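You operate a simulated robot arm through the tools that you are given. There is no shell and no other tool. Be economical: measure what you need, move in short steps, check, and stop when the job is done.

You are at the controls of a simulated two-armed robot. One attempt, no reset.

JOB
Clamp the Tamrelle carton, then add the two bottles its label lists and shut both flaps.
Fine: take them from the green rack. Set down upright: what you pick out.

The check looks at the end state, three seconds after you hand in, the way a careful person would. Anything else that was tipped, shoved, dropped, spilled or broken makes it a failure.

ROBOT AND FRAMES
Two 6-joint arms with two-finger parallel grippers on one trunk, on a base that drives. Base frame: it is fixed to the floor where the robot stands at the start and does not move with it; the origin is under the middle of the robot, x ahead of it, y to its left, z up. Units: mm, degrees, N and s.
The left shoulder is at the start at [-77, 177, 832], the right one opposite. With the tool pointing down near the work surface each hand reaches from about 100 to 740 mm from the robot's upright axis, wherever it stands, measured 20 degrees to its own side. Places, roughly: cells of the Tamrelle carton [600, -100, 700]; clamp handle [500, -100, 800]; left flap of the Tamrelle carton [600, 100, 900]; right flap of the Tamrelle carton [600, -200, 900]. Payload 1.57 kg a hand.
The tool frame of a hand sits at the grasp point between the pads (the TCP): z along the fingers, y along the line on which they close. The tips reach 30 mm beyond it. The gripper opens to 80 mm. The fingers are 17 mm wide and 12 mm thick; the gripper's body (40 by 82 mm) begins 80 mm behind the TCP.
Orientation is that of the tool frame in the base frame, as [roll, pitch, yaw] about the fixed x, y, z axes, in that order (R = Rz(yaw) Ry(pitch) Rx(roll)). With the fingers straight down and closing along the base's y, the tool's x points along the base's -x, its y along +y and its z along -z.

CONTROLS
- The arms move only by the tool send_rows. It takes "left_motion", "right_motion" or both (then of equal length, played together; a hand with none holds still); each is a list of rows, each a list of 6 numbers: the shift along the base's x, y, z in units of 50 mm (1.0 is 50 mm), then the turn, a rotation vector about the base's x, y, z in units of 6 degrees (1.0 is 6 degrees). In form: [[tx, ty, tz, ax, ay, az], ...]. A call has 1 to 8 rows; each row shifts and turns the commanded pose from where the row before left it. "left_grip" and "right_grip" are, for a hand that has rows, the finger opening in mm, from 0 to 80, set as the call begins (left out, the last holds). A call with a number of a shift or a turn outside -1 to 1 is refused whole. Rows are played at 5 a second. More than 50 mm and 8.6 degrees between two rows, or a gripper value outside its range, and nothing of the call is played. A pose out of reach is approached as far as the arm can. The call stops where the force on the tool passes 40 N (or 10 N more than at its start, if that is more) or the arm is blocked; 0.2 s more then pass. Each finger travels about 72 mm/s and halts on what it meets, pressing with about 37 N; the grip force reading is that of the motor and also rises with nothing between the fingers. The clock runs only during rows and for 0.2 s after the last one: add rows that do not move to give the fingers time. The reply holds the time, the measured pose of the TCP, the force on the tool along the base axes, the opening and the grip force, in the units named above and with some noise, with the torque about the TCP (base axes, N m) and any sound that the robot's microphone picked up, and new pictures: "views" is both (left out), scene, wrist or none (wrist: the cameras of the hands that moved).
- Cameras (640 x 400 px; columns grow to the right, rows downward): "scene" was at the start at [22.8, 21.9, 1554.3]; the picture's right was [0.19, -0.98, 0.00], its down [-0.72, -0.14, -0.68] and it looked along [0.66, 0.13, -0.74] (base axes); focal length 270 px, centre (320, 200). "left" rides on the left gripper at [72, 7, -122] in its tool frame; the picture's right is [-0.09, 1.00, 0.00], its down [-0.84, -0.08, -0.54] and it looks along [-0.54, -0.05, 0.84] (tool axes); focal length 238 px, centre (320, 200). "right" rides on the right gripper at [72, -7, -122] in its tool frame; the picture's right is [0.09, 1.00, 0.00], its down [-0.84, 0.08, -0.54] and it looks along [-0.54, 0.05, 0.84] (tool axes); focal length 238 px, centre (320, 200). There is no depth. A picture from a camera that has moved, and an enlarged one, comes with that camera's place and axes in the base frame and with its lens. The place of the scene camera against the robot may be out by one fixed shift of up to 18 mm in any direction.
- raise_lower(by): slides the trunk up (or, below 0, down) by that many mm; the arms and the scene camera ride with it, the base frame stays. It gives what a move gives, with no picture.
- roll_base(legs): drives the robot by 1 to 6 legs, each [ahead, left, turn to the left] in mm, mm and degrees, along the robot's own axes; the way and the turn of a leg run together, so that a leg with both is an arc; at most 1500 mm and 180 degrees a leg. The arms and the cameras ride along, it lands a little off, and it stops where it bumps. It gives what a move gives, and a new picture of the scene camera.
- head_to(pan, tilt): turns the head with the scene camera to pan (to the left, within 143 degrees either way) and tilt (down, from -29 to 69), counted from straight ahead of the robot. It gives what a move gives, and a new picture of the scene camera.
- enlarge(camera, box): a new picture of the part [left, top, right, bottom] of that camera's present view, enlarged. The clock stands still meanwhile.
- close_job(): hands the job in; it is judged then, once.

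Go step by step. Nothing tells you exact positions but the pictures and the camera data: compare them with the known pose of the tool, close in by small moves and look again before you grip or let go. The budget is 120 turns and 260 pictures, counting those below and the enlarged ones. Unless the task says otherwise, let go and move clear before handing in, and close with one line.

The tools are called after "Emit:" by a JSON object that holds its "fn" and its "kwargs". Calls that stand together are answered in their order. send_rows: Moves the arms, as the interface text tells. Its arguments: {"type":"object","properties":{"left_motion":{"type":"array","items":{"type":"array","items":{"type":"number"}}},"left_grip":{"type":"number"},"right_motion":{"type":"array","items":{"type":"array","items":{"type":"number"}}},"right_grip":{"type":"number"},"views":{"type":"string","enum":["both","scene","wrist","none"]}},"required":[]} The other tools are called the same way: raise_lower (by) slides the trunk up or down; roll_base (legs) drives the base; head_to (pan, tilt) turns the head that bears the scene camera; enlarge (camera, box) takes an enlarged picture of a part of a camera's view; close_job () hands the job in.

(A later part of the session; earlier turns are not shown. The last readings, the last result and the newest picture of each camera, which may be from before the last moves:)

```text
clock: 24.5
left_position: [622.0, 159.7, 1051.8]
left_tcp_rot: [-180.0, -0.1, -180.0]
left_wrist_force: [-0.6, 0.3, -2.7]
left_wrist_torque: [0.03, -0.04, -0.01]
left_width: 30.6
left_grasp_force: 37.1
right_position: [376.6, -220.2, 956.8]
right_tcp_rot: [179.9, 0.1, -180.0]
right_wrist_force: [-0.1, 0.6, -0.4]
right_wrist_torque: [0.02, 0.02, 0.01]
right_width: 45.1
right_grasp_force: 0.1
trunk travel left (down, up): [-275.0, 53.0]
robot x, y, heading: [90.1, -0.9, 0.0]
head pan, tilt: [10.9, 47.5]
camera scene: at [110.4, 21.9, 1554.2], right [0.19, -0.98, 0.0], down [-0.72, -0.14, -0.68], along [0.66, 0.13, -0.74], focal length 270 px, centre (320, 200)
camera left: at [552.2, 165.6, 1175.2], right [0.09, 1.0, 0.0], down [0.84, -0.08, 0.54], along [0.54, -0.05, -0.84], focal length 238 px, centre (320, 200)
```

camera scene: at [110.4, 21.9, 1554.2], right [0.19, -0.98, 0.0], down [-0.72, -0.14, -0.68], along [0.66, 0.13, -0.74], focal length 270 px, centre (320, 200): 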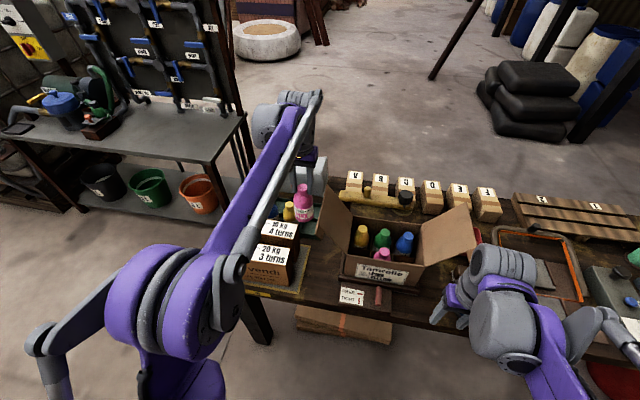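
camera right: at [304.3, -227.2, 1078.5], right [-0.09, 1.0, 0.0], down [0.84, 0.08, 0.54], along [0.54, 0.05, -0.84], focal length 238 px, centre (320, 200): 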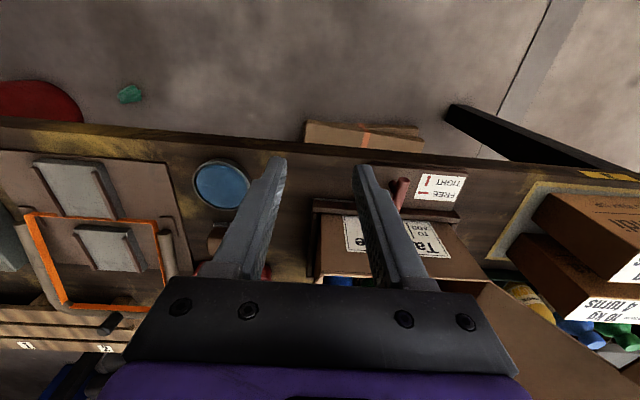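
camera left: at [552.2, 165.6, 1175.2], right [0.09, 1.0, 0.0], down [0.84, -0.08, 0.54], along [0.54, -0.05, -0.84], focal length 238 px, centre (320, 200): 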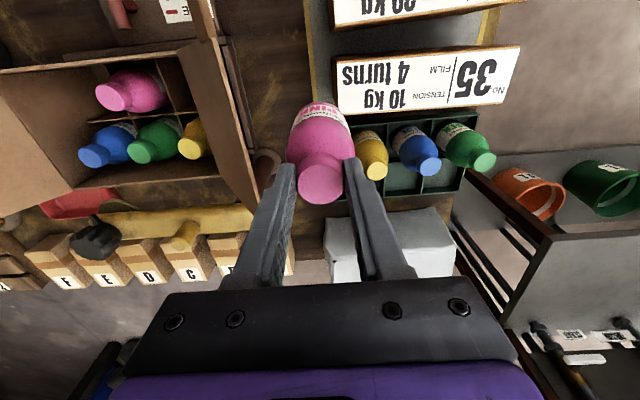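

Bottle held well. I'll move the right arm outward while carrying pink around the front toward the front-right cell.

Emit:
{"fn": "send_rows", "kwargs": {"left_motion": [[-0.9, 0, 0, 0, 0, 0], [-0.9, -0.2, 0, 0, 0, 0], [-0.6, -0.7, 0, 0, 0, 0], [0, -0.9, 0, 0, 0, 0], [0, -0.9, 0, 0, 0, 0]], "right_motion": [[0, -0.7, 0, 0, 0, 0], [0, -0.7, 0, 0, 0, 0], [0, -0.7, 0, 0, 0, 0], [0, -0.7, 0, 0, 0, 0], [0, 0, 0, 0, 0, 0]], "views": "both"}}

```text
clock: 25.7
left_position: [506.3, 23.3, 1051.1]
left_tcp_rot: [180.0, -0.1, -180.0]
left_wrist_force: [0.4, -0.3, -2.1]
left_wrist_torque: [-0.01, -0.01, 0.02]
left_width: 30.9
left_grasp_force: 36.7
right_position: [378.6, -360.2, 954.9]
right_tcp_rot: [179.9, 0.1, 179.9]
right_wrist_force: [-0.2, -0.8, -1.1]
right_wrist_torque: [0.01, -0.04, 0.0]
right_width: 45.0
right_grasp_force: 0.0
trunk travel left (down, up): [-275.0, 53.0]
robot x, y, heading: [88.7, 1.9, 0.0]
head pan, tilt: [10.9, 47.5]
camera scene: at [113.1, 21.0, 1554.2], right [0.19, -0.98, 0.0], down [-0.72, -0.14, -0.68], along [0.66, 0.13, -0.74], focal length 270 px, centre (320, 200)
camera right: at [304.9, -367.8, 1077.2], right [-0.09, 1.0, 0.0], down [0.84, 0.08, 0.54], along [0.54, 0.05, -0.84], focal length 238 px, centre (320, 200)
camera left: at [435.0, 29.0, 1173.6], right [0.09, 1.0, 0.0], down [0.84, -0.08, 0.54], along [0.54, -0.05, -0.84], focal length 238 px, centre (320, 200)
```

scene: 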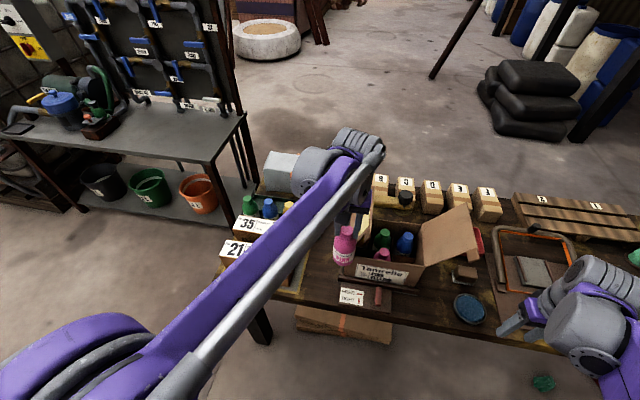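
right: 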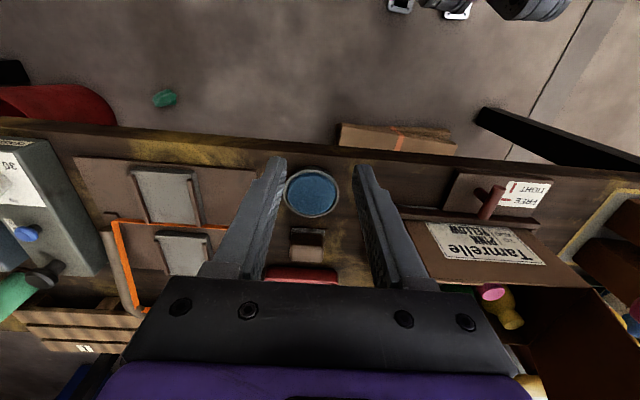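
left: 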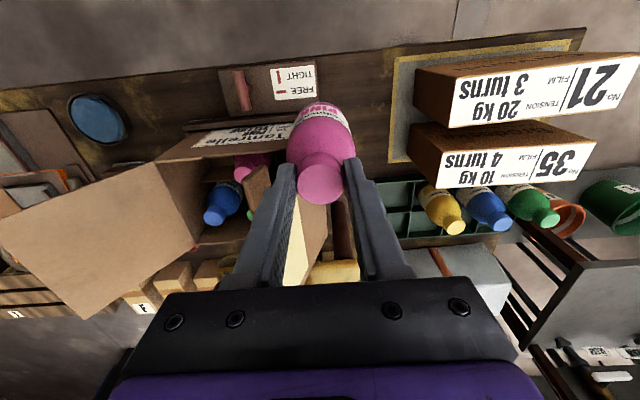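

Continue leftward-to-right across to y ≈ -157.

Emit:
{"fn": "send_rows", "kwargs": {"left_motion": [[0, -0.9, 0, 0, 0, 0], [0, -0.9, 0, 0, 0, 0], [0, -0.9, 0, 0, 0, 0], [0, -0.9, 0, 0, 0, 0]], "views": "both"}}

Emit:
{"fn": "enlarge", "kwargs": {"camera": "left", "box": [160, 80, 480, 280]}}

```text
clock: 26.7
left_position: [504.3, -155.5, 1051.2]
left_tcp_rot: [179.9, -0.1, -180.0]
left_wrist_force: [-0.8, -0.7, -2.6]
left_wrist_torque: [0.02, 0.03, 0.0]
left_width: 31.0
left_grasp_force: 36.9
right_position: [377.2, -360.9, 954.4]
right_tcp_rot: [179.9, 0.0, 180.0]
right_wrist_force: [-0.2, -0.4, -0.4]
right_wrist_torque: [0.01, 0.02, 0.05]
right_width: 45.1
right_grasp_force: 0.1
trunk travel left (down, up): [-275.0, 53.0]
robot x, y, heading: [87.2, 0.2, -0.3]
head pan, tilt: [10.9, 47.5]
camera scene: at [112.6, 20.2, 1554.3], right [0.19, -0.98, 0.0], down [-0.72, -0.14, -0.68], along [0.66, 0.13, -0.74], focal length 270 px, centre (320, 200)
camera left: at [433.9, -150.2, 1173.5], right [0.09, 1.0, 0.0], down [0.84, -0.08, 0.54], along [0.54, -0.05, -0.84], focal length 238 px, centre (320, 200)
```

scene: 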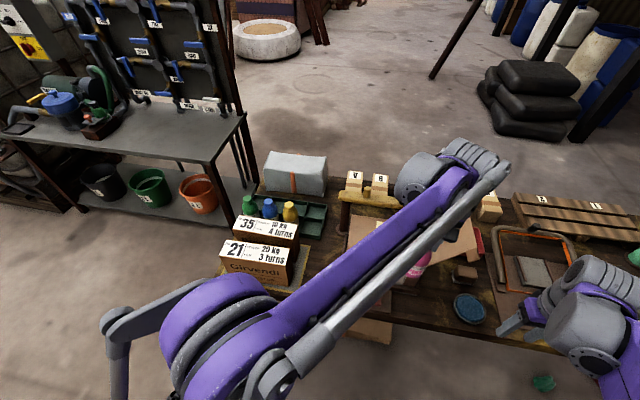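
left: 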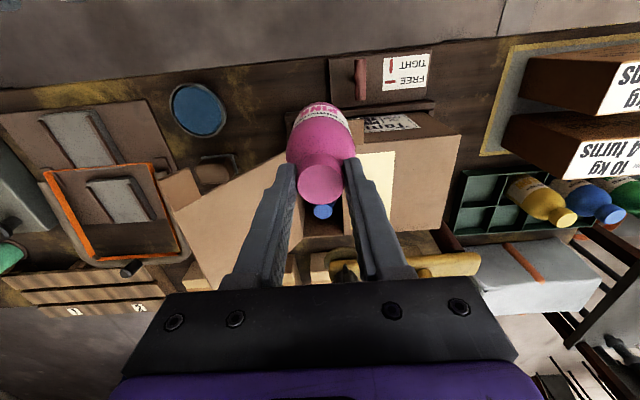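

```text
2.00 times, centred on (320, 180) of left
camera zoom: at [433.9, -150.2, 1173.5], right [0.09, 1.0, 0.0], down [0.84, -0.08, 0.54], along [0.54, -0.05, -0.84], focal length 477 px, centre (320, 240)
```

zoom: 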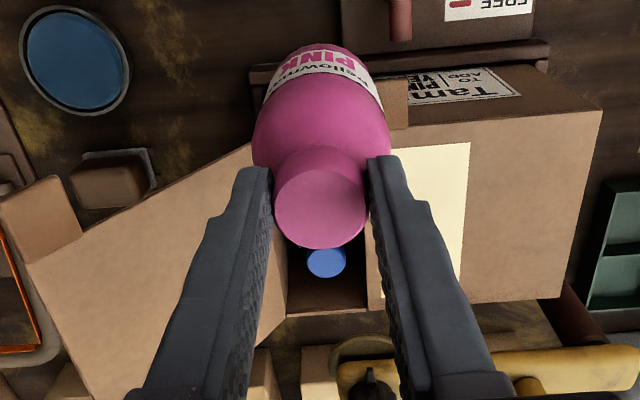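

The left flap has swung over and now covers the left half; the front-right cell is still open. I'll move pink forward over that cell and check, then deal with the left flap afterwards.

Emit:
{"fn": "send_rows", "kwargs": {"left_motion": [[0.5, -0.12, 0.2, 0, 0, 0], [0.6, 0, 0, 0, 0, 0], [0.48, 0, 0, 0, 0, 0]], "views": "wrist"}}

Emit:
{"fn": "enlarge", "kwargs": {"camera": "left", "box": [160, 50, 480, 250]}}

Emit:
{"fn": "enlarge", "kwargs": {"camera": "right", "box": [380, 160, 600, 360]}}

```text
clock: 27.5
left_position: [584.9, -161.0, 1061.0]
left_tcp_rot: [180.0, 0.0, -180.0]
left_wrist_force: [-0.6, 0.8, -2.1]
left_wrist_torque: [0.01, 0.0, 0.0]
left_width: 30.8
left_grasp_force: 37.2
right_position: [378.0, -361.2, 955.0]
right_tcp_rot: [180.0, 0.0, 180.0]
right_wrist_force: [0.1, 1.2, 0.3]
right_wrist_torque: [0.02, 0.05, 0.01]
right_width: 44.7
right_grasp_force: 0.1
trunk travel left (down, up): [-275.0, 53.0]
robot x, y, heading: [92.4, 0.7, -0.2]
head pan, tilt: [10.9, 47.5]
camera left: at [514.3, -155.4, 1183.8], right [0.09, 1.0, 0.0], down [0.84, -0.08, 0.54], along [0.54, -0.05, -0.84], focal length 238 px, centre (320, 200)
```

left: 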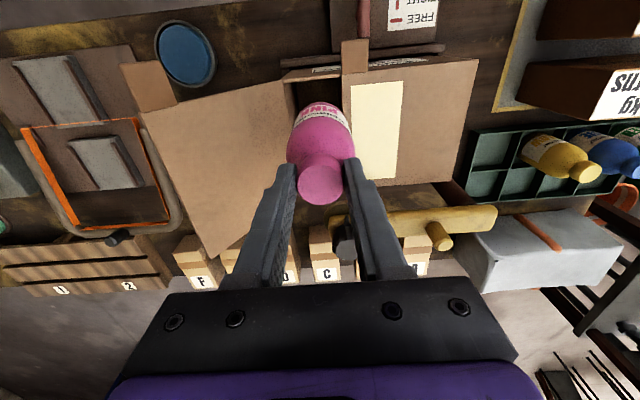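

```text
2.00 times, centred on (320, 150) of left
camera zoom: at [514.3, -155.4, 1183.8], right [0.09, 1.0, 0.0], down [0.84, -0.08, 0.54], along [0.54, -0.05, -0.84], focal length 477 px, centre (320, 300)
```

zoom: 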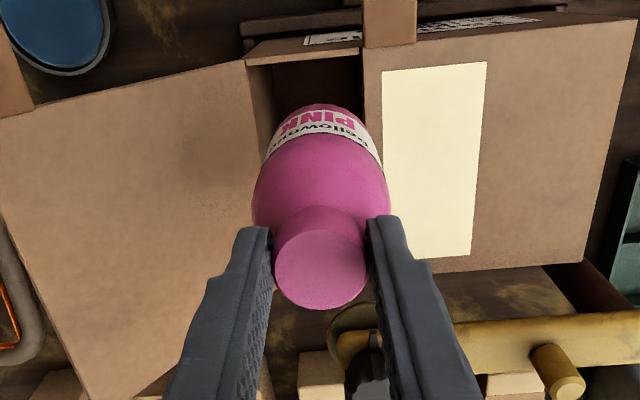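

```text
2.00 times, centred on (490, 260) of right
camera zoom: at [304.9, -367.0, 1077.4], right [-0.09, 1.0, 0.0], down [0.84, 0.08, 0.54], along [0.54, 0.05, -0.84], focal length 477 px, centre (-20, 80)
```

zoom: 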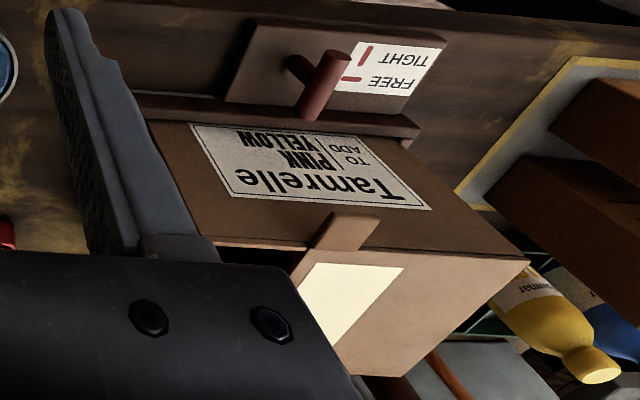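

Left flap lies closed, carrying a pale adhesive pad; it will need lifting for yellow. The open slot runs y ≈ -199 to -131; I'll centre pink at y ≈ -166 and lower a little to verify.

Emit:
{"fn": "send_rows", "kwargs": {"left_motion": [[-0.02, -0.1, -0.3, 0, 0, 0], [0, 0, -0.3, 0, 0, 0]], "views": "wrist"}}

Emit:
{"fn": "enlarge", "kwargs": {"camera": "left", "box": [240, 20, 400, 220]}}

```text
clock: 28.1
left_position: [582.9, -165.3, 1030.6]
left_tcp_rot: [179.9, 0.1, -179.9]
left_wrist_force: [-0.6, 0.1, -2.7]
left_wrist_torque: [-0.02, 0.01, 0.01]
left_width: 30.7
left_grasp_force: 36.9
right_position: [377.7, -359.4, 955.8]
right_tcp_rot: [-180.0, -0.1, -180.0]
right_wrist_force: [-0.5, 0.5, 0.7]
right_wrist_torque: [0.03, -0.04, 0.01]
right_width: 44.8
right_grasp_force: 0.1
trunk travel left (down, up): [-275.0, 53.0]
robot x, y, heading: [86.7, -3.9, 0.2]
head pan, tilt: [10.9, 47.5]
camera left: at [512.6, -159.9, 1153.6], right [0.09, 1.0, 0.0], down [0.84, -0.08, 0.54], along [0.54, -0.05, -0.84], focal length 238 px, centre (320, 200)
```

left: 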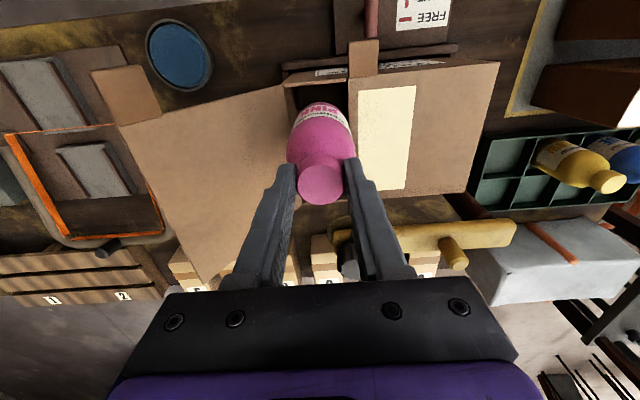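

```text
2.00 times, centred on (320, 120) of left
camera zoom: at [512.6, -159.9, 1153.6], right [0.09, 1.0, 0.0], down [0.84, -0.08, 0.54], along [0.54, -0.05, -0.84], focal length 477 px, centre (320, 360)
```

zoom: 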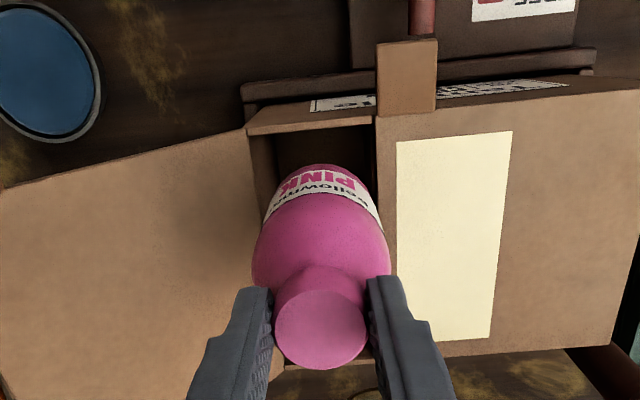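

Aligned with the slot. Lower gradually.

Emit:
{"fn": "send_rows", "kwargs": {"left_motion": [[0, 0, -0.5, 0, 0, 0], [0, 0, -0.5, 0, 0, 0], [0, 0, -0.5, 0, 0, 0]], "views": "wrist"}}

```text
clock: 28.9
left_position: [583.5, -166.4, 956.4]
left_tcp_rot: [-180.0, 0.0, -180.0]
left_wrist_force: [0.2, 0.7, -3.4]
left_wrist_torque: [0.02, -0.01, 0.0]
left_width: 30.9
left_grasp_force: 36.8
right_position: [378.3, -360.9, 956.1]
right_tcp_rot: [180.0, -0.1, 179.9]
right_wrist_force: [-0.3, 0.3, -0.5]
right_wrist_torque: [0.0, 0.01, 0.0]
right_width: 44.9
right_grasp_force: 0.1
trunk travel left (down, up): [-275.0, 53.0]
robot x, y, heading: [89.0, -1.0, -0.3]
head pan, tilt: [10.9, 47.5]
camera left: at [512.9, -160.7, 1079.3], right [0.09, 1.0, 0.0], down [0.84, -0.08, 0.54], along [0.54, -0.05, -0.84], focal length 238 px, centre (320, 200)
```

left: 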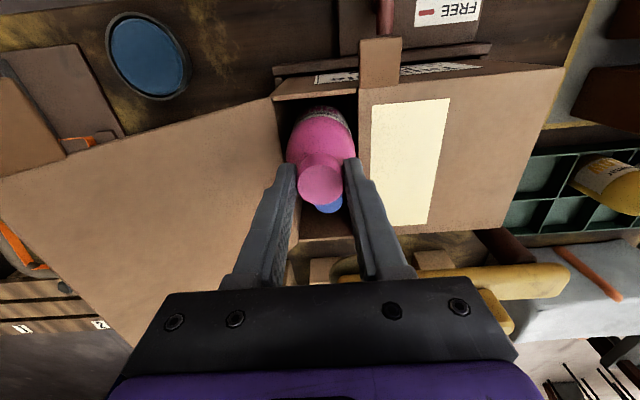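

Going in cleanly. Continue down to the floor of the cell.

Emit:
{"fn": "send_rows", "kwargs": {"left_motion": [[0, 0, -0.4, 0, 0, 0], [0, 0, -0.4, 0, 0, 0], [0, 0, -0.4, 0, 0, 0], [0, 0, -0.3, 0, 0, 0]], "views": "wrist"}}

```text
clock: 29.9
left_position: [583.2, -167.7, 881.1]
left_tcp_rot: [-179.9, 0.0, 180.0]
left_wrist_force: [0.0, -0.2, -3.6]
left_wrist_torque: [0.02, 0.02, -0.04]
left_width: 30.9
left_grasp_force: 36.9
right_position: [378.4, -360.2, 955.8]
right_tcp_rot: [-180.0, 0.0, -179.9]
right_wrist_force: [0.6, -0.6, -0.7]
right_wrist_torque: [-0.04, 0.02, 0.0]
right_width: 44.8
right_grasp_force: 0.1
trunk travel left (down, up): [-275.0, 53.0]
robot x, y, heading: [92.3, -3.0, 0.2]
head pan, tilt: [10.9, 47.5]
camera left: at [512.6, -160.5, 1004.0], right [0.09, 1.0, 0.0], down [0.84, -0.08, 0.54], along [0.54, -0.05, -0.84], focal length 238 px, centre (320, 200)
```

left: 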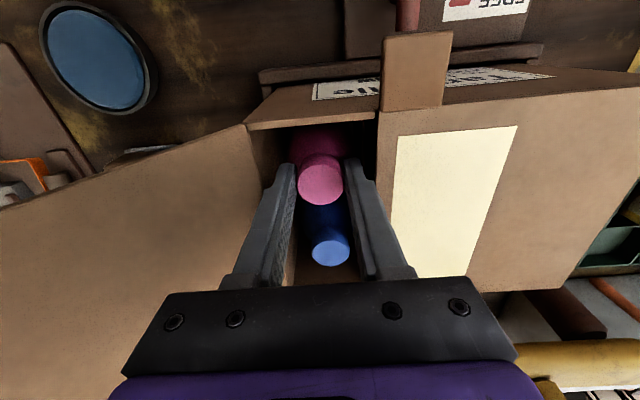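

Emit:
{"fn": "send_rows", "kwargs": {"left_motion": [[0, 0, -0.1, 0, 0, 0], [0, 0, -0.1, 0, 0, 0]], "views": "none"}}

Emit:
{"fn": "send_rows", "kwargs": {"left_motion": [[0, 0, -0.06, 0, 0, 0], [0, 0, -0.06, 0, 0, 0]], "views": "none"}}

```text
clock: 30.5
left_position: [581.4, -164.5, 875.1]
left_tcp_rot: [-179.9, 0.3, -180.0]
left_wrist_force: [5.1, 0.3, 35.9]
left_wrist_torque: [0.0, -0.39, -0.01]
left_width: 31.1
left_grasp_force: 36.5
right_position: [376.3, -360.1, 958.2]
right_tcp_rot: [-179.9, 0.2, -179.9]
right_wrist_force: [-0.9, -0.2, -0.6]
right_wrist_torque: [0.03, -0.01, -0.05]
right_width: 45.1
right_grasp_force: 0.0
trunk travel left (down, up): [-275.0, 53.0]
robot x, y, heading: [92.4, 2.5, 0.1]
head pan, tilt: [10.9, 47.5]
```

```text
clock: 31.0
left_position: [581.1, -165.2, 869.7]
left_tcp_rot: [-180.0, 0.2, 180.0]
left_wrist_force: [0.5, 1.2, 26.4]
left_wrist_torque: [-0.05, 0.23, -0.03]
left_width: 30.9
left_grasp_force: 36.8
right_position: [376.6, -360.0, 957.5]
right_tcp_rot: [-179.9, 0.0, -179.9]
right_wrist_force: [-0.4, 0.0, 0.5]
right_wrist_torque: [-0.01, 0.0, 0.02]
right_width: 45.0
right_grasp_force: 0.1
trunk travel left (down, up): [-275.0, 53.0]
robot x, y, heading: [88.4, 2.0, -0.0]
head pan, tilt: [10.9, 47.5]
stopped in row 2 (left hand): the force on the tool passed its limit at 50 N (the readings are from after the stop); the commanded pose is now the measured one
```

It's on the cell floor. Relieve, open just enough, and look.

Emit:
{"fn": "send_rows", "kwargs": {"left_motion": [[0, 0, 0.05, 0, 0, 0]], "views": "none"}}

Emit:
{"fn": "send_rows", "kwargs": {"left_motion": [[0, 0, 0, 0, 0, 0], [0, 0, 0, 0, 0, 0]], "left_grip": 38, "views": "wrist"}}

```text
clock: 31.4
left_position: [583.0, -166.1, 869.5]
left_tcp_rot: [-180.0, 0.0, -180.0]
left_wrist_force: [-2.0, 2.3, 6.0]
left_wrist_torque: [0.15, 0.39, -0.03]
left_width: 31.0
left_grasp_force: 37.5
right_position: [376.5, -360.4, 956.6]
right_tcp_rot: [179.9, -0.1, -179.9]
right_wrist_force: [1.4, 0.8, -0.2]
right_wrist_torque: [-0.03, -0.01, 0.01]
right_width: 44.9
right_grasp_force: 0.1
trunk travel left (down, up): [-275.0, 53.0]
robot x, y, heading: [86.8, 0.3, -0.2]
head pan, tilt: [10.9, 47.5]
```

```text
clock: 32.0
left_position: [583.1, -165.8, 870.5]
left_tcp_rot: [179.9, 0.0, -180.0]
left_wrist_force: [0.5, -3.2, -0.5]
left_wrist_torque: [0.0, -0.04, 0.02]
left_width: 36.2
left_grasp_force: 0.1
right_position: [377.3, -361.9, 957.0]
right_tcp_rot: [180.0, 0.0, 180.0]
right_wrist_force: [0.0, -1.0, 0.0]
right_wrist_torque: [-0.02, 0.01, 0.03]
right_width: 45.1
right_grasp_force: 0.1
trunk travel left (down, up): [-275.0, 53.0]
robot x, y, heading: [90.2, -0.3, 0.2]
head pan, tilt: [10.9, 47.5]
camera left: at [512.2, -160.9, 993.1], right [0.09, 1.0, 0.0], down [0.84, -0.08, 0.54], along [0.54, -0.05, -0.84], focal length 238 px, centre (320, 200)
```

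left: 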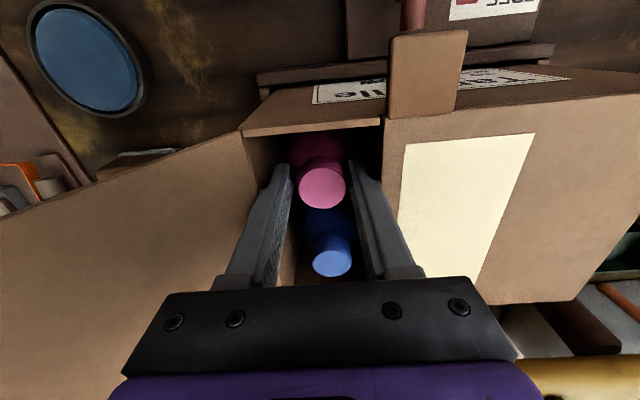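

Released; one finger lightly touches the left flap's edge. Rise gently with a slight relief.

Emit:
{"fn": "send_rows", "kwargs": {"left_motion": [[0, -0.03, 0, 0, 0, 0], [0, 0, 0.3, 0, 0, 0], [0, 0, 0.4, 0, 0, 0], [0, 0, 0.5, 0, 0, 0]], "left_grip": 36, "views": "wrist"}}

```text
clock: 33.0
left_position: [582.7, -168.8, 931.4]
left_tcp_rot: [180.0, 0.1, -180.0]
left_wrist_force: [-0.6, 0.9, 0.6]
left_wrist_torque: [0.0, 0.01, 0.01]
left_width: 35.9
left_grasp_force: 0.0
right_position: [377.7, -360.5, 956.4]
right_tcp_rot: [179.9, 0.0, -180.0]
right_wrist_force: [0.4, 0.6, -1.5]
right_wrist_torque: [0.02, -0.01, 0.01]
right_width: 45.0
right_grasp_force: 0.0
trunk travel left (down, up): [-275.0, 53.0]
robot x, y, heading: [89.3, -1.5, 0.1]
head pan, tilt: [10.9, 47.5]
camera left: at [511.8, -162.3, 1054.0], right [0.09, 1.0, 0.0], down [0.84, -0.08, 0.54], along [0.54, -0.05, -0.84], focal length 238 px, centre (320, 200)
```

left: 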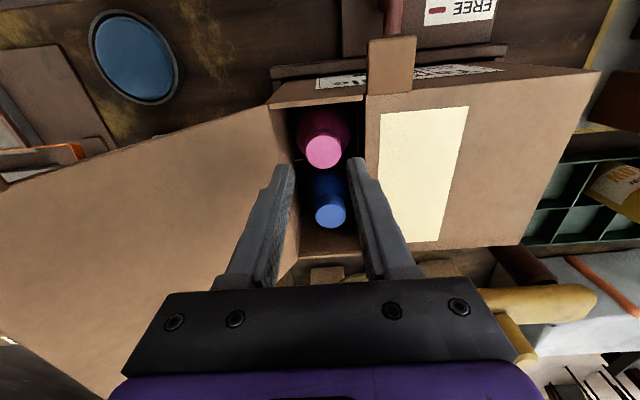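

Pink is upright in its cell. Next: reopen the left flap by lifting its front tab (x≈510–545, y≈-119, z≈877) with closed fingers tilted forward. First back out and tilt the left hand.

Emit:
{"fn": "send_rows", "kwargs": {"left_motion": [[0, 0, 0.7, 0, 0, 0], [-0.7, 0.2, 0, 0, -1, 0], [-0.7, 0.2, 0, 0, -1, 0], [-0.7, 0.2, 0, 0, -1, 0], [-0.7, 0.2, 0, 0, -1, 0], [-0.5, 0.2, 0, 0, -1, 0], [0, 0, 0, 0, -1, 0], [0, 0, 0, 0, -1, 0]], "left_grip": 0, "views": "none"}}

Emit:
{"fn": "send_rows", "kwargs": {"left_motion": [[0, 0, 0, 0, -1, 0], [0, 0, 0, 0, -1, 0], [0, 0, 0, 0, -1, 0]], "views": "both"}}

```text
clock: 34.8
left_position: [418.2, -118.0, 964.7]
left_tcp_rot: [-179.9, 42.2, -180.0]
left_wrist_force: [0.4, 0.1, -0.4]
left_wrist_torque: [0.03, 0.03, 0.01]
left_width: 0.2
left_grasp_force: 21.0
right_position: [378.6, -359.4, 956.9]
right_tcp_rot: [-180.0, 0.0, -180.0]
right_wrist_force: [0.3, 0.6, 0.2]
right_wrist_torque: [0.0, -0.02, -0.03]
right_width: 45.0
right_grasp_force: 0.0
trunk travel left (down, up): [-275.0, 53.0]
robot x, y, heading: [89.6, 3.3, -0.1]
head pan, tilt: [10.9, 47.5]
```

```text
clock: 35.6
left_position: [418.6, -117.6, 965.5]
left_tcp_rot: [-180.0, 60.1, 180.0]
left_wrist_force: [0.6, 0.1, 0.0]
left_wrist_torque: [0.0, 0.01, -0.03]
left_width: 0.0
left_grasp_force: 21.2
right_position: [378.0, -360.1, 956.5]
right_tcp_rot: [180.0, 0.0, 180.0]
right_wrist_force: [0.7, 0.1, -0.1]
right_wrist_torque: [-0.03, -0.01, 0.02]
right_width: 44.9
right_grasp_force: 0.2
trunk travel left (down, up): [-275.0, 53.0]
robot x, y, heading: [88.7, 1.8, 0.3]
head pan, tilt: [10.9, 47.5]
camera scene: at [112.1, 21.5, 1554.3], right [0.19, -0.98, 0.0], down [-0.72, -0.14, -0.68], along [0.66, 0.13, -0.74], focal length 270 px, centre (320, 200)
camera left: at [277.8, -112.0, 965.1], right [0.05, 1.0, 0.08], down [-0.05, -0.08, 1.0], along [1.0, -0.05, 0.05], focal length 238 px, centre (320, 200)
```

scene: 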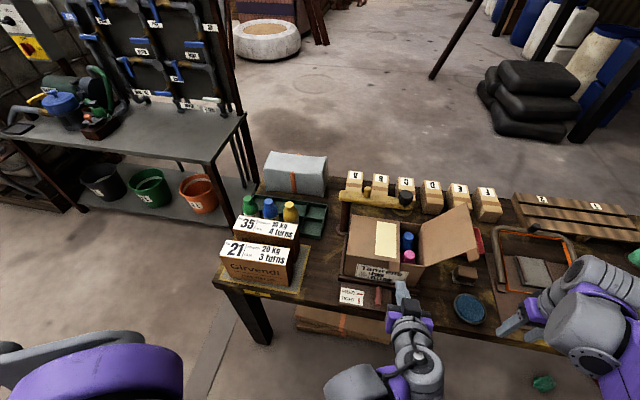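
left: 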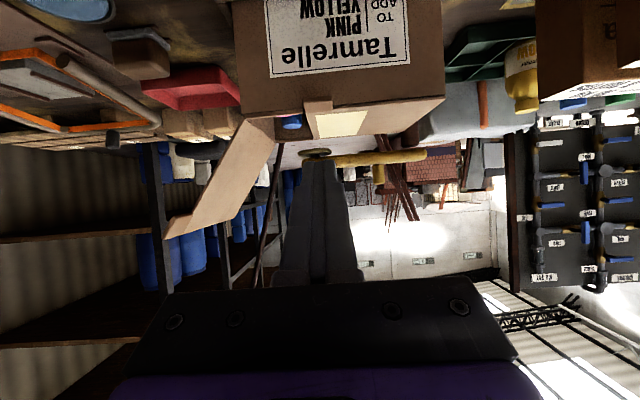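

The tab is level at z≈881, y -134…-103. I'll come down in front, slide the closed fingers under it.

Emit:
{"fn": "send_rows", "kwargs": {"left_motion": [[0, 0, -0.8, 0, 0, 0], [0, 0, -0.8, 0, 0, 0], [0, 0, -0.8, 0, 0, 0], [0.6, 0, 0, 0, 0, 0], [0.6, 0, 0, 0, 0, 0], [0.6, 0, 0, 0, 0, 0]], "views": "both"}}

Emit:
{"fn": "enlarge", "kwargs": {"camera": "left", "box": [220, 60, 420, 200]}}

```text
clock: 37.0
left_position: [508.2, -117.7, 845.1]
left_tcp_rot: [179.8, 60.1, 179.9]
left_wrist_force: [0.3, 0.3, -0.5]
left_wrist_torque: [-0.03, 0.0, 0.01]
left_width: 0.1
left_grasp_force: 21.0
right_position: [378.2, -360.5, 954.8]
right_tcp_rot: [-180.0, 0.0, -179.9]
right_wrist_force: [-0.1, 0.3, -0.7]
right_wrist_torque: [0.01, 0.03, -0.02]
right_width: 44.9
right_grasp_force: 0.0
trunk travel left (down, up): [-275.0, 53.0]
robot x, y, heading: [88.0, -1.5, -0.1]
head pan, tilt: [10.9, 47.5]
camera scene: at [112.7, 21.9, 1554.3], right [0.19, -0.98, 0.0], down [-0.72, -0.14, -0.68], along [0.66, 0.13, -0.74], focal length 270 px, centre (320, 200)
camera left: at [368.5, -112.0, 844.9], right [0.05, 1.0, 0.08], down [-0.05, -0.08, 1.0], along [1.0, -0.05, 0.05], focal length 238 px, centre (320, 200)
```

scene: 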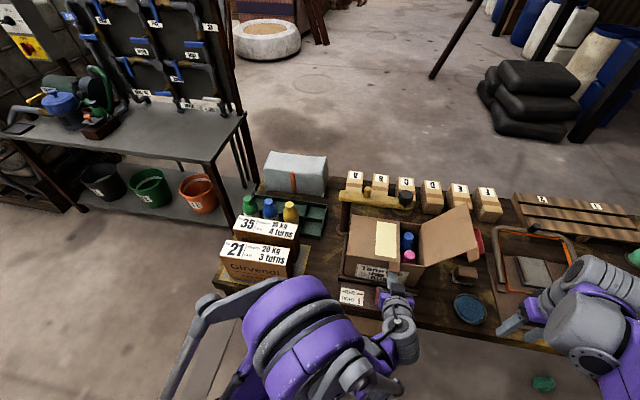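
left: 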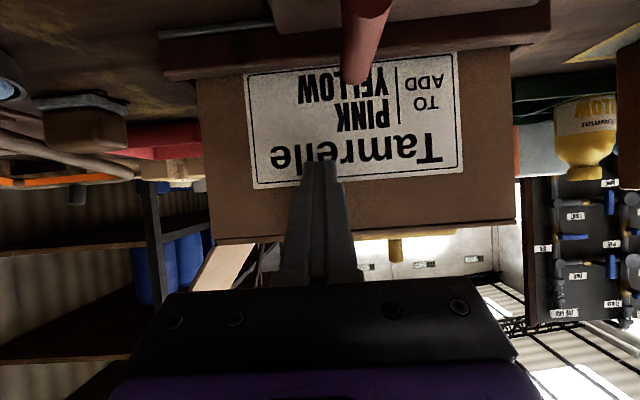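

```text
2.86 times, centred on (320, 130) of left
camera zoom: at [368.5, -112.0, 844.9], right [0.05, 1.0, 0.08], down [-0.05, -0.08, 1.0], along [1.0, -0.05, 0.05], focal length 681 px, centre (320, 400)
```

zoom: 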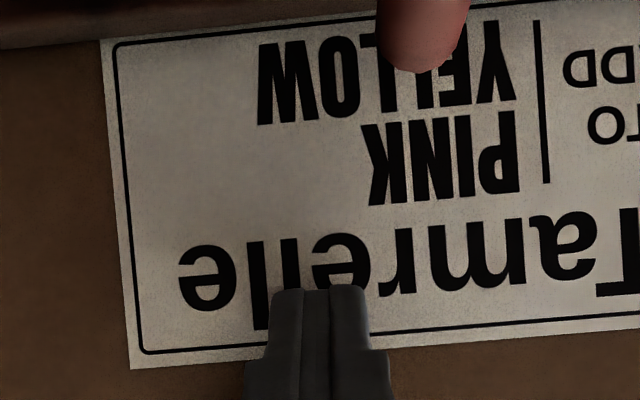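

Fingers are under the tab. Lift along the hinge arc.

Emit:
{"fn": "send_rows", "kwargs": {"left_motion": [[0, 0.02, 0.7, 0, 0, 0], [0, 0.1, 0.7, 0, 0, 0], [0, 0.16, 0.6, 0, 0, 0], [0, 0.38, 0.54, 0, 0, 0]], "views": "both"}}

```text
clock: 38.0
left_position: [508.3, -85.4, 972.9]
left_tcp_rot: [-179.8, 60.0, -179.9]
left_wrist_force: [-0.1, -0.2, 0.6]
left_wrist_torque: [0.0, 0.0, -0.01]
left_width: 0.1
left_grasp_force: 21.5
right_position: [376.8, -358.9, 956.3]
right_tcp_rot: [180.0, 0.1, -180.0]
right_wrist_force: [0.4, -0.3, 0.0]
right_wrist_torque: [-0.01, 0.02, 0.03]
right_width: 45.0
right_grasp_force: 0.0
trunk travel left (down, up): [-275.0, 53.0]
robot x, y, heading: [90.0, 1.9, 0.1]
head pan, tilt: [10.9, 47.5]
camera scene: at [111.4, 23.0, 1554.3], right [0.19, -0.98, 0.0], down [-0.72, -0.14, -0.68], along [0.66, 0.13, -0.74], focal length 270 px, centre (320, 200)
camera left: at [367.7, -78.7, 972.6], right [0.05, 1.0, 0.08], down [-0.05, -0.08, 1.0], along [1.0, -0.05, 0.05], focal length 238 px, centre (320, 200)
```

scene: 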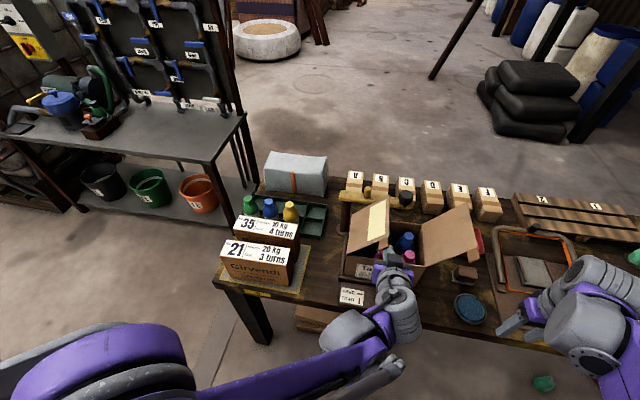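
left: 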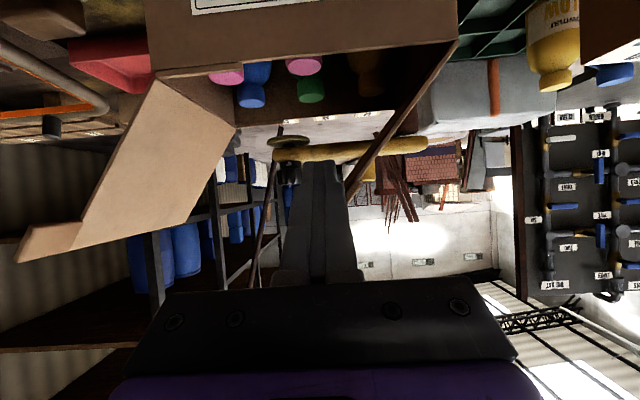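

The flap is lifting nicely. Continue the arc past vertical.

Emit:
{"fn": "send_rows", "kwargs": {"left_motion": [[0, 0.46, 0.4, 0, 0, 0], [0, 0.64, 0.3, 0, 0, 0], [0, 0.68, 0.18, 0, 0, 0], [0, 0.6, 0, 0, 0, 0], [0, 0.6, -0.15, 0, 0, 0], [0, 0.5, -0.25, 0, 0, 0]], "views": "both"}}

```text
clock: 39.4
left_position: [507.5, 88.5, 998.1]
left_tcp_rot: [179.9, 60.3, 179.7]
left_wrist_force: [0.3, -3.1, 19.7]
left_wrist_torque: [0.15, -0.45, -0.08]
left_width: 0.1
left_grasp_force: 21.2
right_position: [377.3, -361.5, 956.1]
right_tcp_rot: [179.9, 0.1, 179.9]
right_wrist_force: [0.0, -0.3, -0.7]
right_wrist_torque: [0.05, -0.05, 0.01]
right_width: 45.1
right_grasp_force: 0.0
trunk travel left (down, up): [-275.0, 53.0]
robot x, y, heading: [87.7, -0.4, -0.0]
head pan, tilt: [10.9, 47.5]
camera scene: at [110.9, 20.5, 1554.6], right [0.19, -0.98, 0.0], down [-0.72, -0.14, -0.68], along [0.66, 0.13, -0.74], focal length 270 px, centre (320, 200)
camera left: at [367.4, 94.3, 997.2], right [0.05, 1.0, 0.08], down [-0.06, -0.08, 1.0], along [1.0, -0.05, 0.05], focal length 238 px, centre (320, 200)
```

scene: 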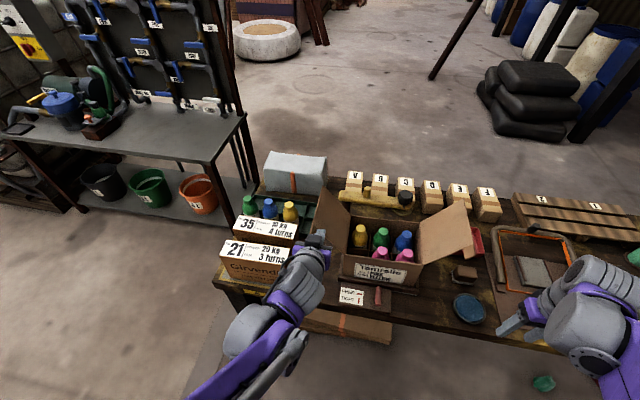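
left: 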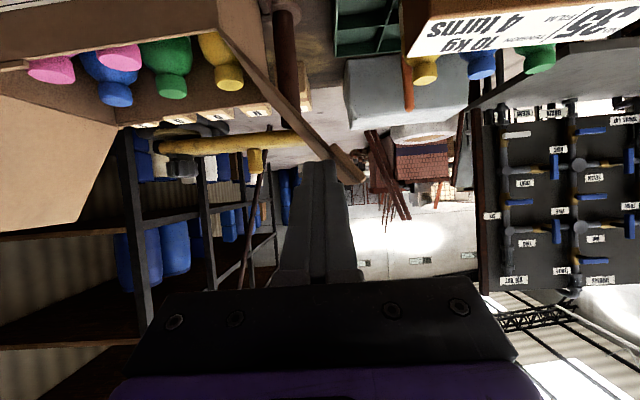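

The flap is at its open stop. Back away, return the hand to vertical and head for yellow.

Emit:
{"fn": "send_rows", "kwargs": {"left_motion": [[-0.4, 0, 0.4, 0, 0, 0], [-0.8, 0.2, 0.2, 0, 1, 0], [-0.6, 0.7, 0.2, 0, 1, 0], [0, 0.9, 0, 0, 1, 0], [0, 0.9, 0, 0, 1, 0], [0, 0.1, 0, 0, 1, 0], [0, 0, 0, 0, 1, 0], [0, 0, 0, 0, 1, 0]], "views": "none"}}

Emit:
{"fn": "send_rows", "kwargs": {"left_motion": [[0.7, 0, 0, 0, 1, 0], [0.8, 0, 0, 0, 1, 0], [0.8, 0, 0, 0, 1, 0], [0.9, 0, 0, 0, 0, 0], [0.9, 0, 0, 0, 0, 0], [0.9, 0, -0.2, 0, 0, 0]], "left_grip": 54, "views": "both"}}

```text
clock: 41.2
left_position: [418.4, 230.1, 1037.2]
left_tcp_rot: [-179.9, 18.0, 180.0]
left_wrist_force: [-0.3, -0.2, -0.6]
left_wrist_torque: [0.02, 0.02, 0.01]
left_width: 0.0
left_grasp_force: 22.1
right_position: [378.3, -360.8, 955.9]
right_tcp_rot: [-180.0, 0.1, -180.0]
right_wrist_force: [0.2, 0.0, -0.5]
right_wrist_torque: [-0.01, 0.0, -0.02]
right_width: 45.2
right_grasp_force: 0.2
trunk travel left (down, up): [-275.0, 53.0]
robot x, y, heading: [89.9, 0.7, -0.1]
head pan, tilt: [10.9, 47.5]
```

```text
clock: 42.6
left_position: [668.8, 230.0, 1026.3]
left_tcp_rot: [-180.0, -0.1, -180.0]
left_wrist_force: [-0.7, -0.1, -0.2]
left_wrist_torque: [0.03, -0.01, -0.01]
left_width: 54.1
left_grasp_force: 0.1
right_position: [379.4, -359.2, 956.1]
right_tcp_rot: [-180.0, 0.0, 180.0]
right_wrist_force: [0.2, 0.3, -0.8]
right_wrist_torque: [0.04, 0.01, -0.02]
right_width: 44.9
right_grasp_force: 0.0
trunk travel left (down, up): [-275.0, 53.0]
robot x, y, heading: [89.4, -0.5, 0.1]
head pan, tilt: [10.9, 47.5]
camera scene: at [114.2, 22.1, 1554.3], right [0.19, -0.98, 0.0], down [-0.73, -0.14, -0.67], along [0.66, 0.13, -0.74], focal length 270 px, centre (320, 200)
camera left: at [599.0, 235.4, 1148.7], right [0.09, 1.0, 0.0], down [0.84, -0.08, 0.54], along [0.54, -0.05, -0.84], focal length 238 px, centre (320, 200)
```

scene: 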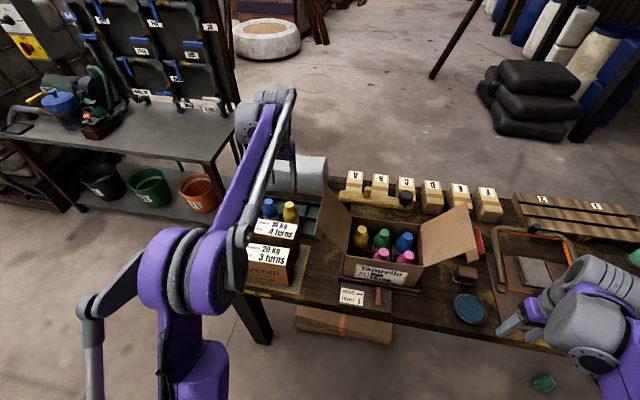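
left: 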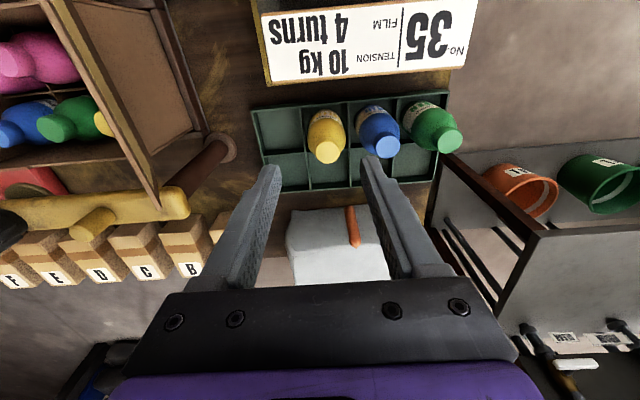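

Yellow cap ≈ (711, 233, 863). Go above and descend.

Emit:
{"fn": "send_rows", "kwargs": {"left_motion": [[0.84, 0.04, -0.4, 0, 0, 0], [0, 0, -0.8, 0, 0, 0], [0, 0, -0.8, 0, 0, 0], [0, 0, -0.6, 0, 0, 0]], "views": "wrist"}}

```text
clock: 43.6
left_position: [708.7, 231.1, 895.0]
left_tcp_rot: [180.0, 0.0, -179.9]
left_wrist_force: [-0.6, 0.4, -0.6]
left_wrist_torque: [0.0, 0.01, 0.02]
left_width: 53.9
left_grasp_force: 0.1
right_position: [377.6, -360.3, 955.9]
right_tcp_rot: [-180.0, 0.0, 180.0]
right_wrist_force: [0.3, 0.3, -0.2]
right_wrist_torque: [0.02, 0.03, 0.02]
right_width: 45.0
right_grasp_force: 0.1
trunk travel left (down, up): [-275.0, 53.0]
robot x, y, heading: [92.0, 0.6, -0.2]
head pan, tilt: [10.9, 47.5]
camera left: at [638.7, 236.7, 1018.4], right [0.09, 1.0, 0.0], down [0.84, -0.08, 0.54], along [0.54, -0.05, -0.84], focal length 238 px, centre (320, 200)
```

left: 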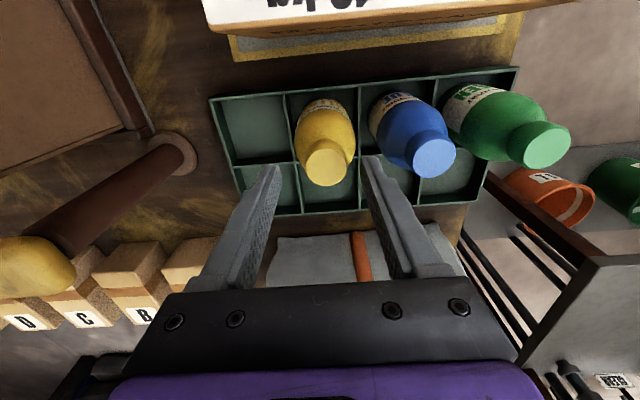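

Emit:
{"fn": "send_rows", "kwargs": {"left_motion": [[0.03, 0.08, -0.23, 0, 0, 0], [0, 0, -0.23, 0, 0, 0]], "views": "none"}}

Emit:
{"fn": "send_rows", "kwargs": {"left_motion": [[0, 0, 0, 0, 0, 0], [0, 0, 0, 0, 0, 0], [0, 0, 0, 0, 0, 0]], "left_grip": 0, "views": "wrist"}}

```text
clock: 44.2
left_position: [712.0, 235.3, 872.0]
left_tcp_rot: [-180.0, 0.0, 180.0]
left_wrist_force: [-0.1, 1.2, -0.7]
left_wrist_torque: [0.0, -0.01, 0.0]
left_width: 54.0
left_grasp_force: 0.1
right_position: [377.8, -360.2, 956.3]
right_tcp_rot: [179.9, 0.1, -180.0]
right_wrist_force: [0.6, -0.3, 0.4]
right_wrist_torque: [-0.01, 0.0, 0.0]
right_width: 45.1
right_grasp_force: 0.1
trunk travel left (down, up): [-275.0, 53.0]
robot x, y, heading: [85.5, -3.9, 0.1]
head pan, tilt: [10.9, 47.5]
```

```text
clock: 45.0
left_position: [711.1, 236.1, 872.3]
left_tcp_rot: [-180.0, -0.1, 179.9]
left_wrist_force: [0.6, -0.6, 0.4]
left_wrist_torque: [-0.01, 0.0, 0.0]
left_width: 31.2
left_grasp_force: 37.1
right_position: [377.5, -360.0, 955.8]
right_tcp_rot: [180.0, 0.0, 179.9]
right_wrist_force: [-0.5, -0.9, 0.3]
right_wrist_torque: [0.02, 0.02, -0.02]
right_width: 44.8
right_grasp_force: 0.0
trunk travel left (down, up): [-275.0, 53.0]
robot x, y, heading: [87.9, -0.6, -0.2]
head pan, tilt: [10.9, 47.5]
camera left: at [640.8, 241.4, 995.6], right [0.09, 1.0, 0.0], down [0.84, -0.08, 0.54], along [0.54, -0.05, -0.84], focal length 238 px, centre (320, 200)
```

left: 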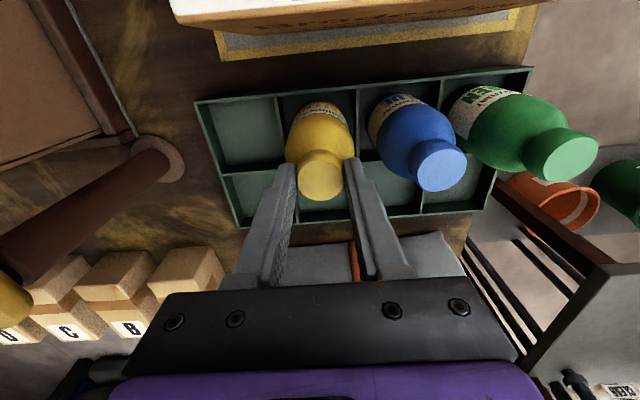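

Yellow gripped (31 mm). Lift and go well in front of the open flap this time.

Emit:
{"fn": "send_rows", "kwargs": {"left_motion": [[0, 0, 0.6, 0, 0, 0], [0, 0, 0.7, 0, 0, 0], [0, 0, 0.7, 0, 0, 0], [-0.3, 0, 0.7, 0, 0, 0], [-0.6, 0, 0.7, 0, 0, 0], [-0.8, 0, 0.3, 0, 0, 0], [-0.95, 0, 0, 0, 0, 0], [-0.95, 0, 0, 0, 0, 0]], "views": "none"}}

Emit:
{"fn": "send_rows", "kwargs": {"left_motion": [[-0.95, 0, 0, 0, 0, 0], [-0.95, -0.1, 0, 0, 0, 0], [0, -0.95, 0, 0, 0, 0], [0, -0.95, 0, 0, 0, 0], [0, -0.95, 0, 0, 0, 0], [0, -0.95, 0, 0, 0, 0], [0, -0.95, 0, 0, 0, 0], [0, -0.4, 0, 0, 0, 0]], "views": "both"}}

```text
clock: 46.8
left_position: [528.4, 235.9, 1058.6]
left_tcp_rot: [180.0, 0.0, 179.9]
left_wrist_force: [-0.9, 0.5, -3.1]
left_wrist_torque: [-0.01, 0.0, 0.02]
left_width: 31.0
left_grasp_force: 36.8
right_position: [376.9, -359.8, 957.4]
right_tcp_rot: [-180.0, 0.1, 179.9]
right_wrist_force: [0.2, 0.3, -0.4]
right_wrist_torque: [-0.02, -0.05, 0.0]
right_width: 45.1
right_grasp_force: 0.1
trunk travel left (down, up): [-275.0, 53.0]
robot x, y, heading: [85.3, 1.4, 0.3]
head pan, tilt: [10.9, 47.5]
```

```text
clock: 48.6
left_position: [436.7, -27.1, 1057.4]
left_tcp_rot: [180.0, 0.1, 180.0]
left_wrist_force: [-0.1, 0.1, -2.6]
left_wrist_torque: [0.01, 0.02, 0.0]
left_width: 30.7
left_grasp_force: 36.3
right_position: [378.2, -361.0, 956.0]
right_tcp_rot: [180.0, 0.1, 180.0]
right_wrist_force: [0.9, 0.6, 0.1]
right_wrist_torque: [-0.02, -0.03, 0.01]
right_width: 45.2
right_grasp_force: 0.0
trunk travel left (down, up): [-275.0, 53.0]
robot x, y, heading: [92.9, -0.4, 0.2]
head pan, tilt: [10.9, 47.5]
camera scene: at [112.4, 21.7, 1554.3], right [0.19, -0.98, 0.0], down [-0.72, -0.14, -0.68], along [0.66, 0.13, -0.74], focal length 270 px, centre (320, 200)
camera left: at [365.9, -22.2, 1180.5], right [0.09, 1.0, 0.0], down [0.84, -0.08, 0.54], along [0.54, -0.05, -0.84], focal length 238 px, centre (320, 200)
```

scene: 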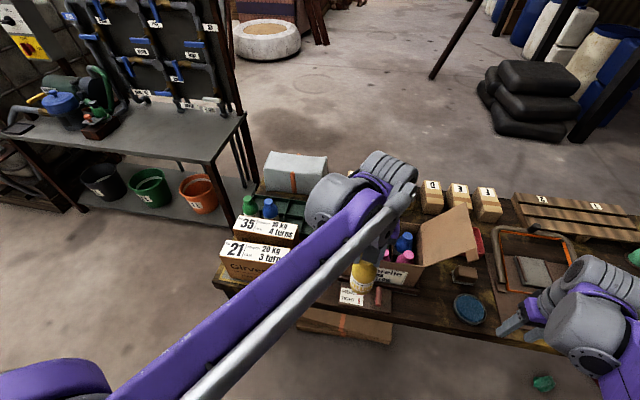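
left: 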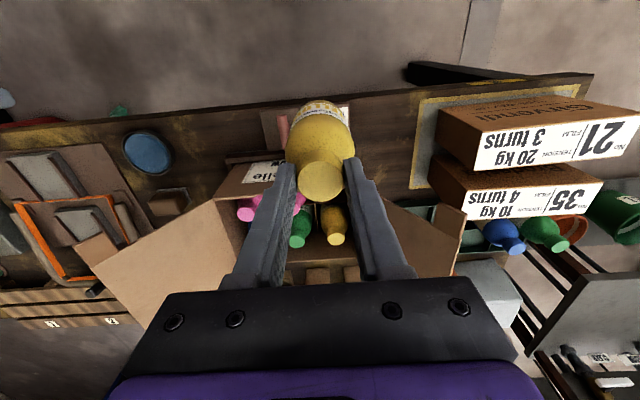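

Flap stayed open. Move forward over the front-left cell.

Emit:
{"fn": "send_rows", "kwargs": {"left_motion": [[0.9, 0.04, 0, 0, 0, 0], [0.9, 0, 0, 0, 0, 0], [0.7, 0, 0, 0, 0, 0], [0.4, 0, 0, 0, 0, 0]], "views": "wrist"}}

Emit:
{"fn": "enlarge", "kwargs": {"camera": "left", "box": [180, 20, 460, 220]}}

```text
clock: 49.6
left_position: [583.3, -24.6, 1057.6]
left_tcp_rot: [179.9, 0.0, 180.0]
left_wrist_force: [1.0, 0.4, -2.9]
left_wrist_torque: [0.01, -0.01, 0.02]
left_width: 30.8
left_grasp_force: 36.7
right_position: [378.8, -360.0, 956.8]
right_tcp_rot: [-180.0, 0.0, -179.9]
right_wrist_force: [0.5, -1.1, 0.2]
right_wrist_torque: [-0.02, 0.01, 0.0]
right_width: 44.9
right_grasp_force: 0.1
trunk travel left (down, up): [-275.0, 53.0]
robot x, y, heading: [89.2, -0.5, 0.0]
head pan, tilt: [10.9, 47.5]
camera left: at [512.8, -19.4, 1180.9], right [0.09, 1.0, 0.0], down [0.84, -0.08, 0.54], along [0.54, -0.05, -0.84], focal length 238 px, centre (320, 200)
```

left: 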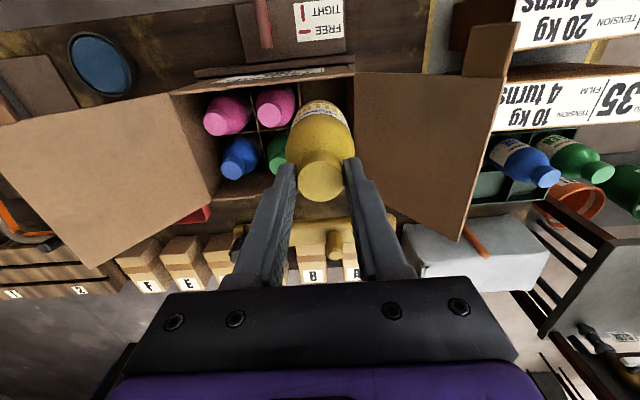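

```text
2.00 times, centred on (320, 120) of left
camera zoom: at [512.8, -19.4, 1180.9], right [0.09, 1.0, 0.0], down [0.84, -0.08, 0.54], along [0.54, -0.05, -0.84], focal length 477 px, centre (320, 360)
```

zoom: 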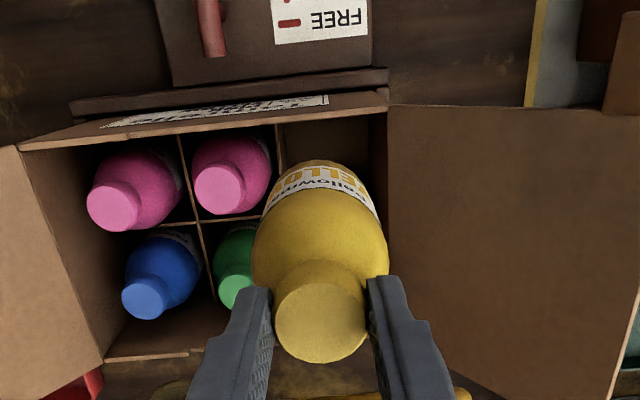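

Cell spans about y -51…13, so its centre is y ≈ -20. Adjust and lower.

Emit:
{"fn": "send_rows", "kwargs": {"left_motion": [[0, 0.08, -0.4, 0, 0, 0], [0, 0, -0.6, 0, 0, 0], [0, 0, -0.6, 0, 0, 0], [0, 0, -0.5, 0, 0, 0]], "views": "wrist"}}

```text
clock: 50.6
left_position: [582.7, -21.8, 951.5]
left_tcp_rot: [-180.0, -0.1, 179.9]
left_wrist_force: [-0.5, -0.4, -3.0]
left_wrist_torque: [0.01, -0.03, -0.03]
left_width: 31.0
left_grasp_force: 37.1
right_position: [378.1, -360.4, 956.2]
right_tcp_rot: [-180.0, 0.0, -180.0]
right_wrist_force: [0.7, -0.6, -0.7]
right_wrist_torque: [0.02, 0.0, 0.0]
right_width: 45.2
right_grasp_force: 0.0
trunk travel left (down, up): [-275.0, 53.0]
robot x, y, heading: [89.3, -2.6, -0.1]
head pan, tilt: [10.9, 47.5]
camera left: at [511.3, -15.4, 1075.0], right [0.09, 1.0, 0.0], down [0.84, -0.08, 0.54], along [0.54, -0.05, -0.84], focal length 238 px, centre (320, 200)
```

left: 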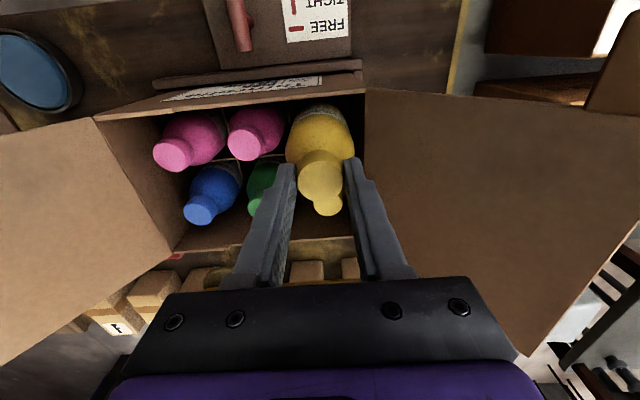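

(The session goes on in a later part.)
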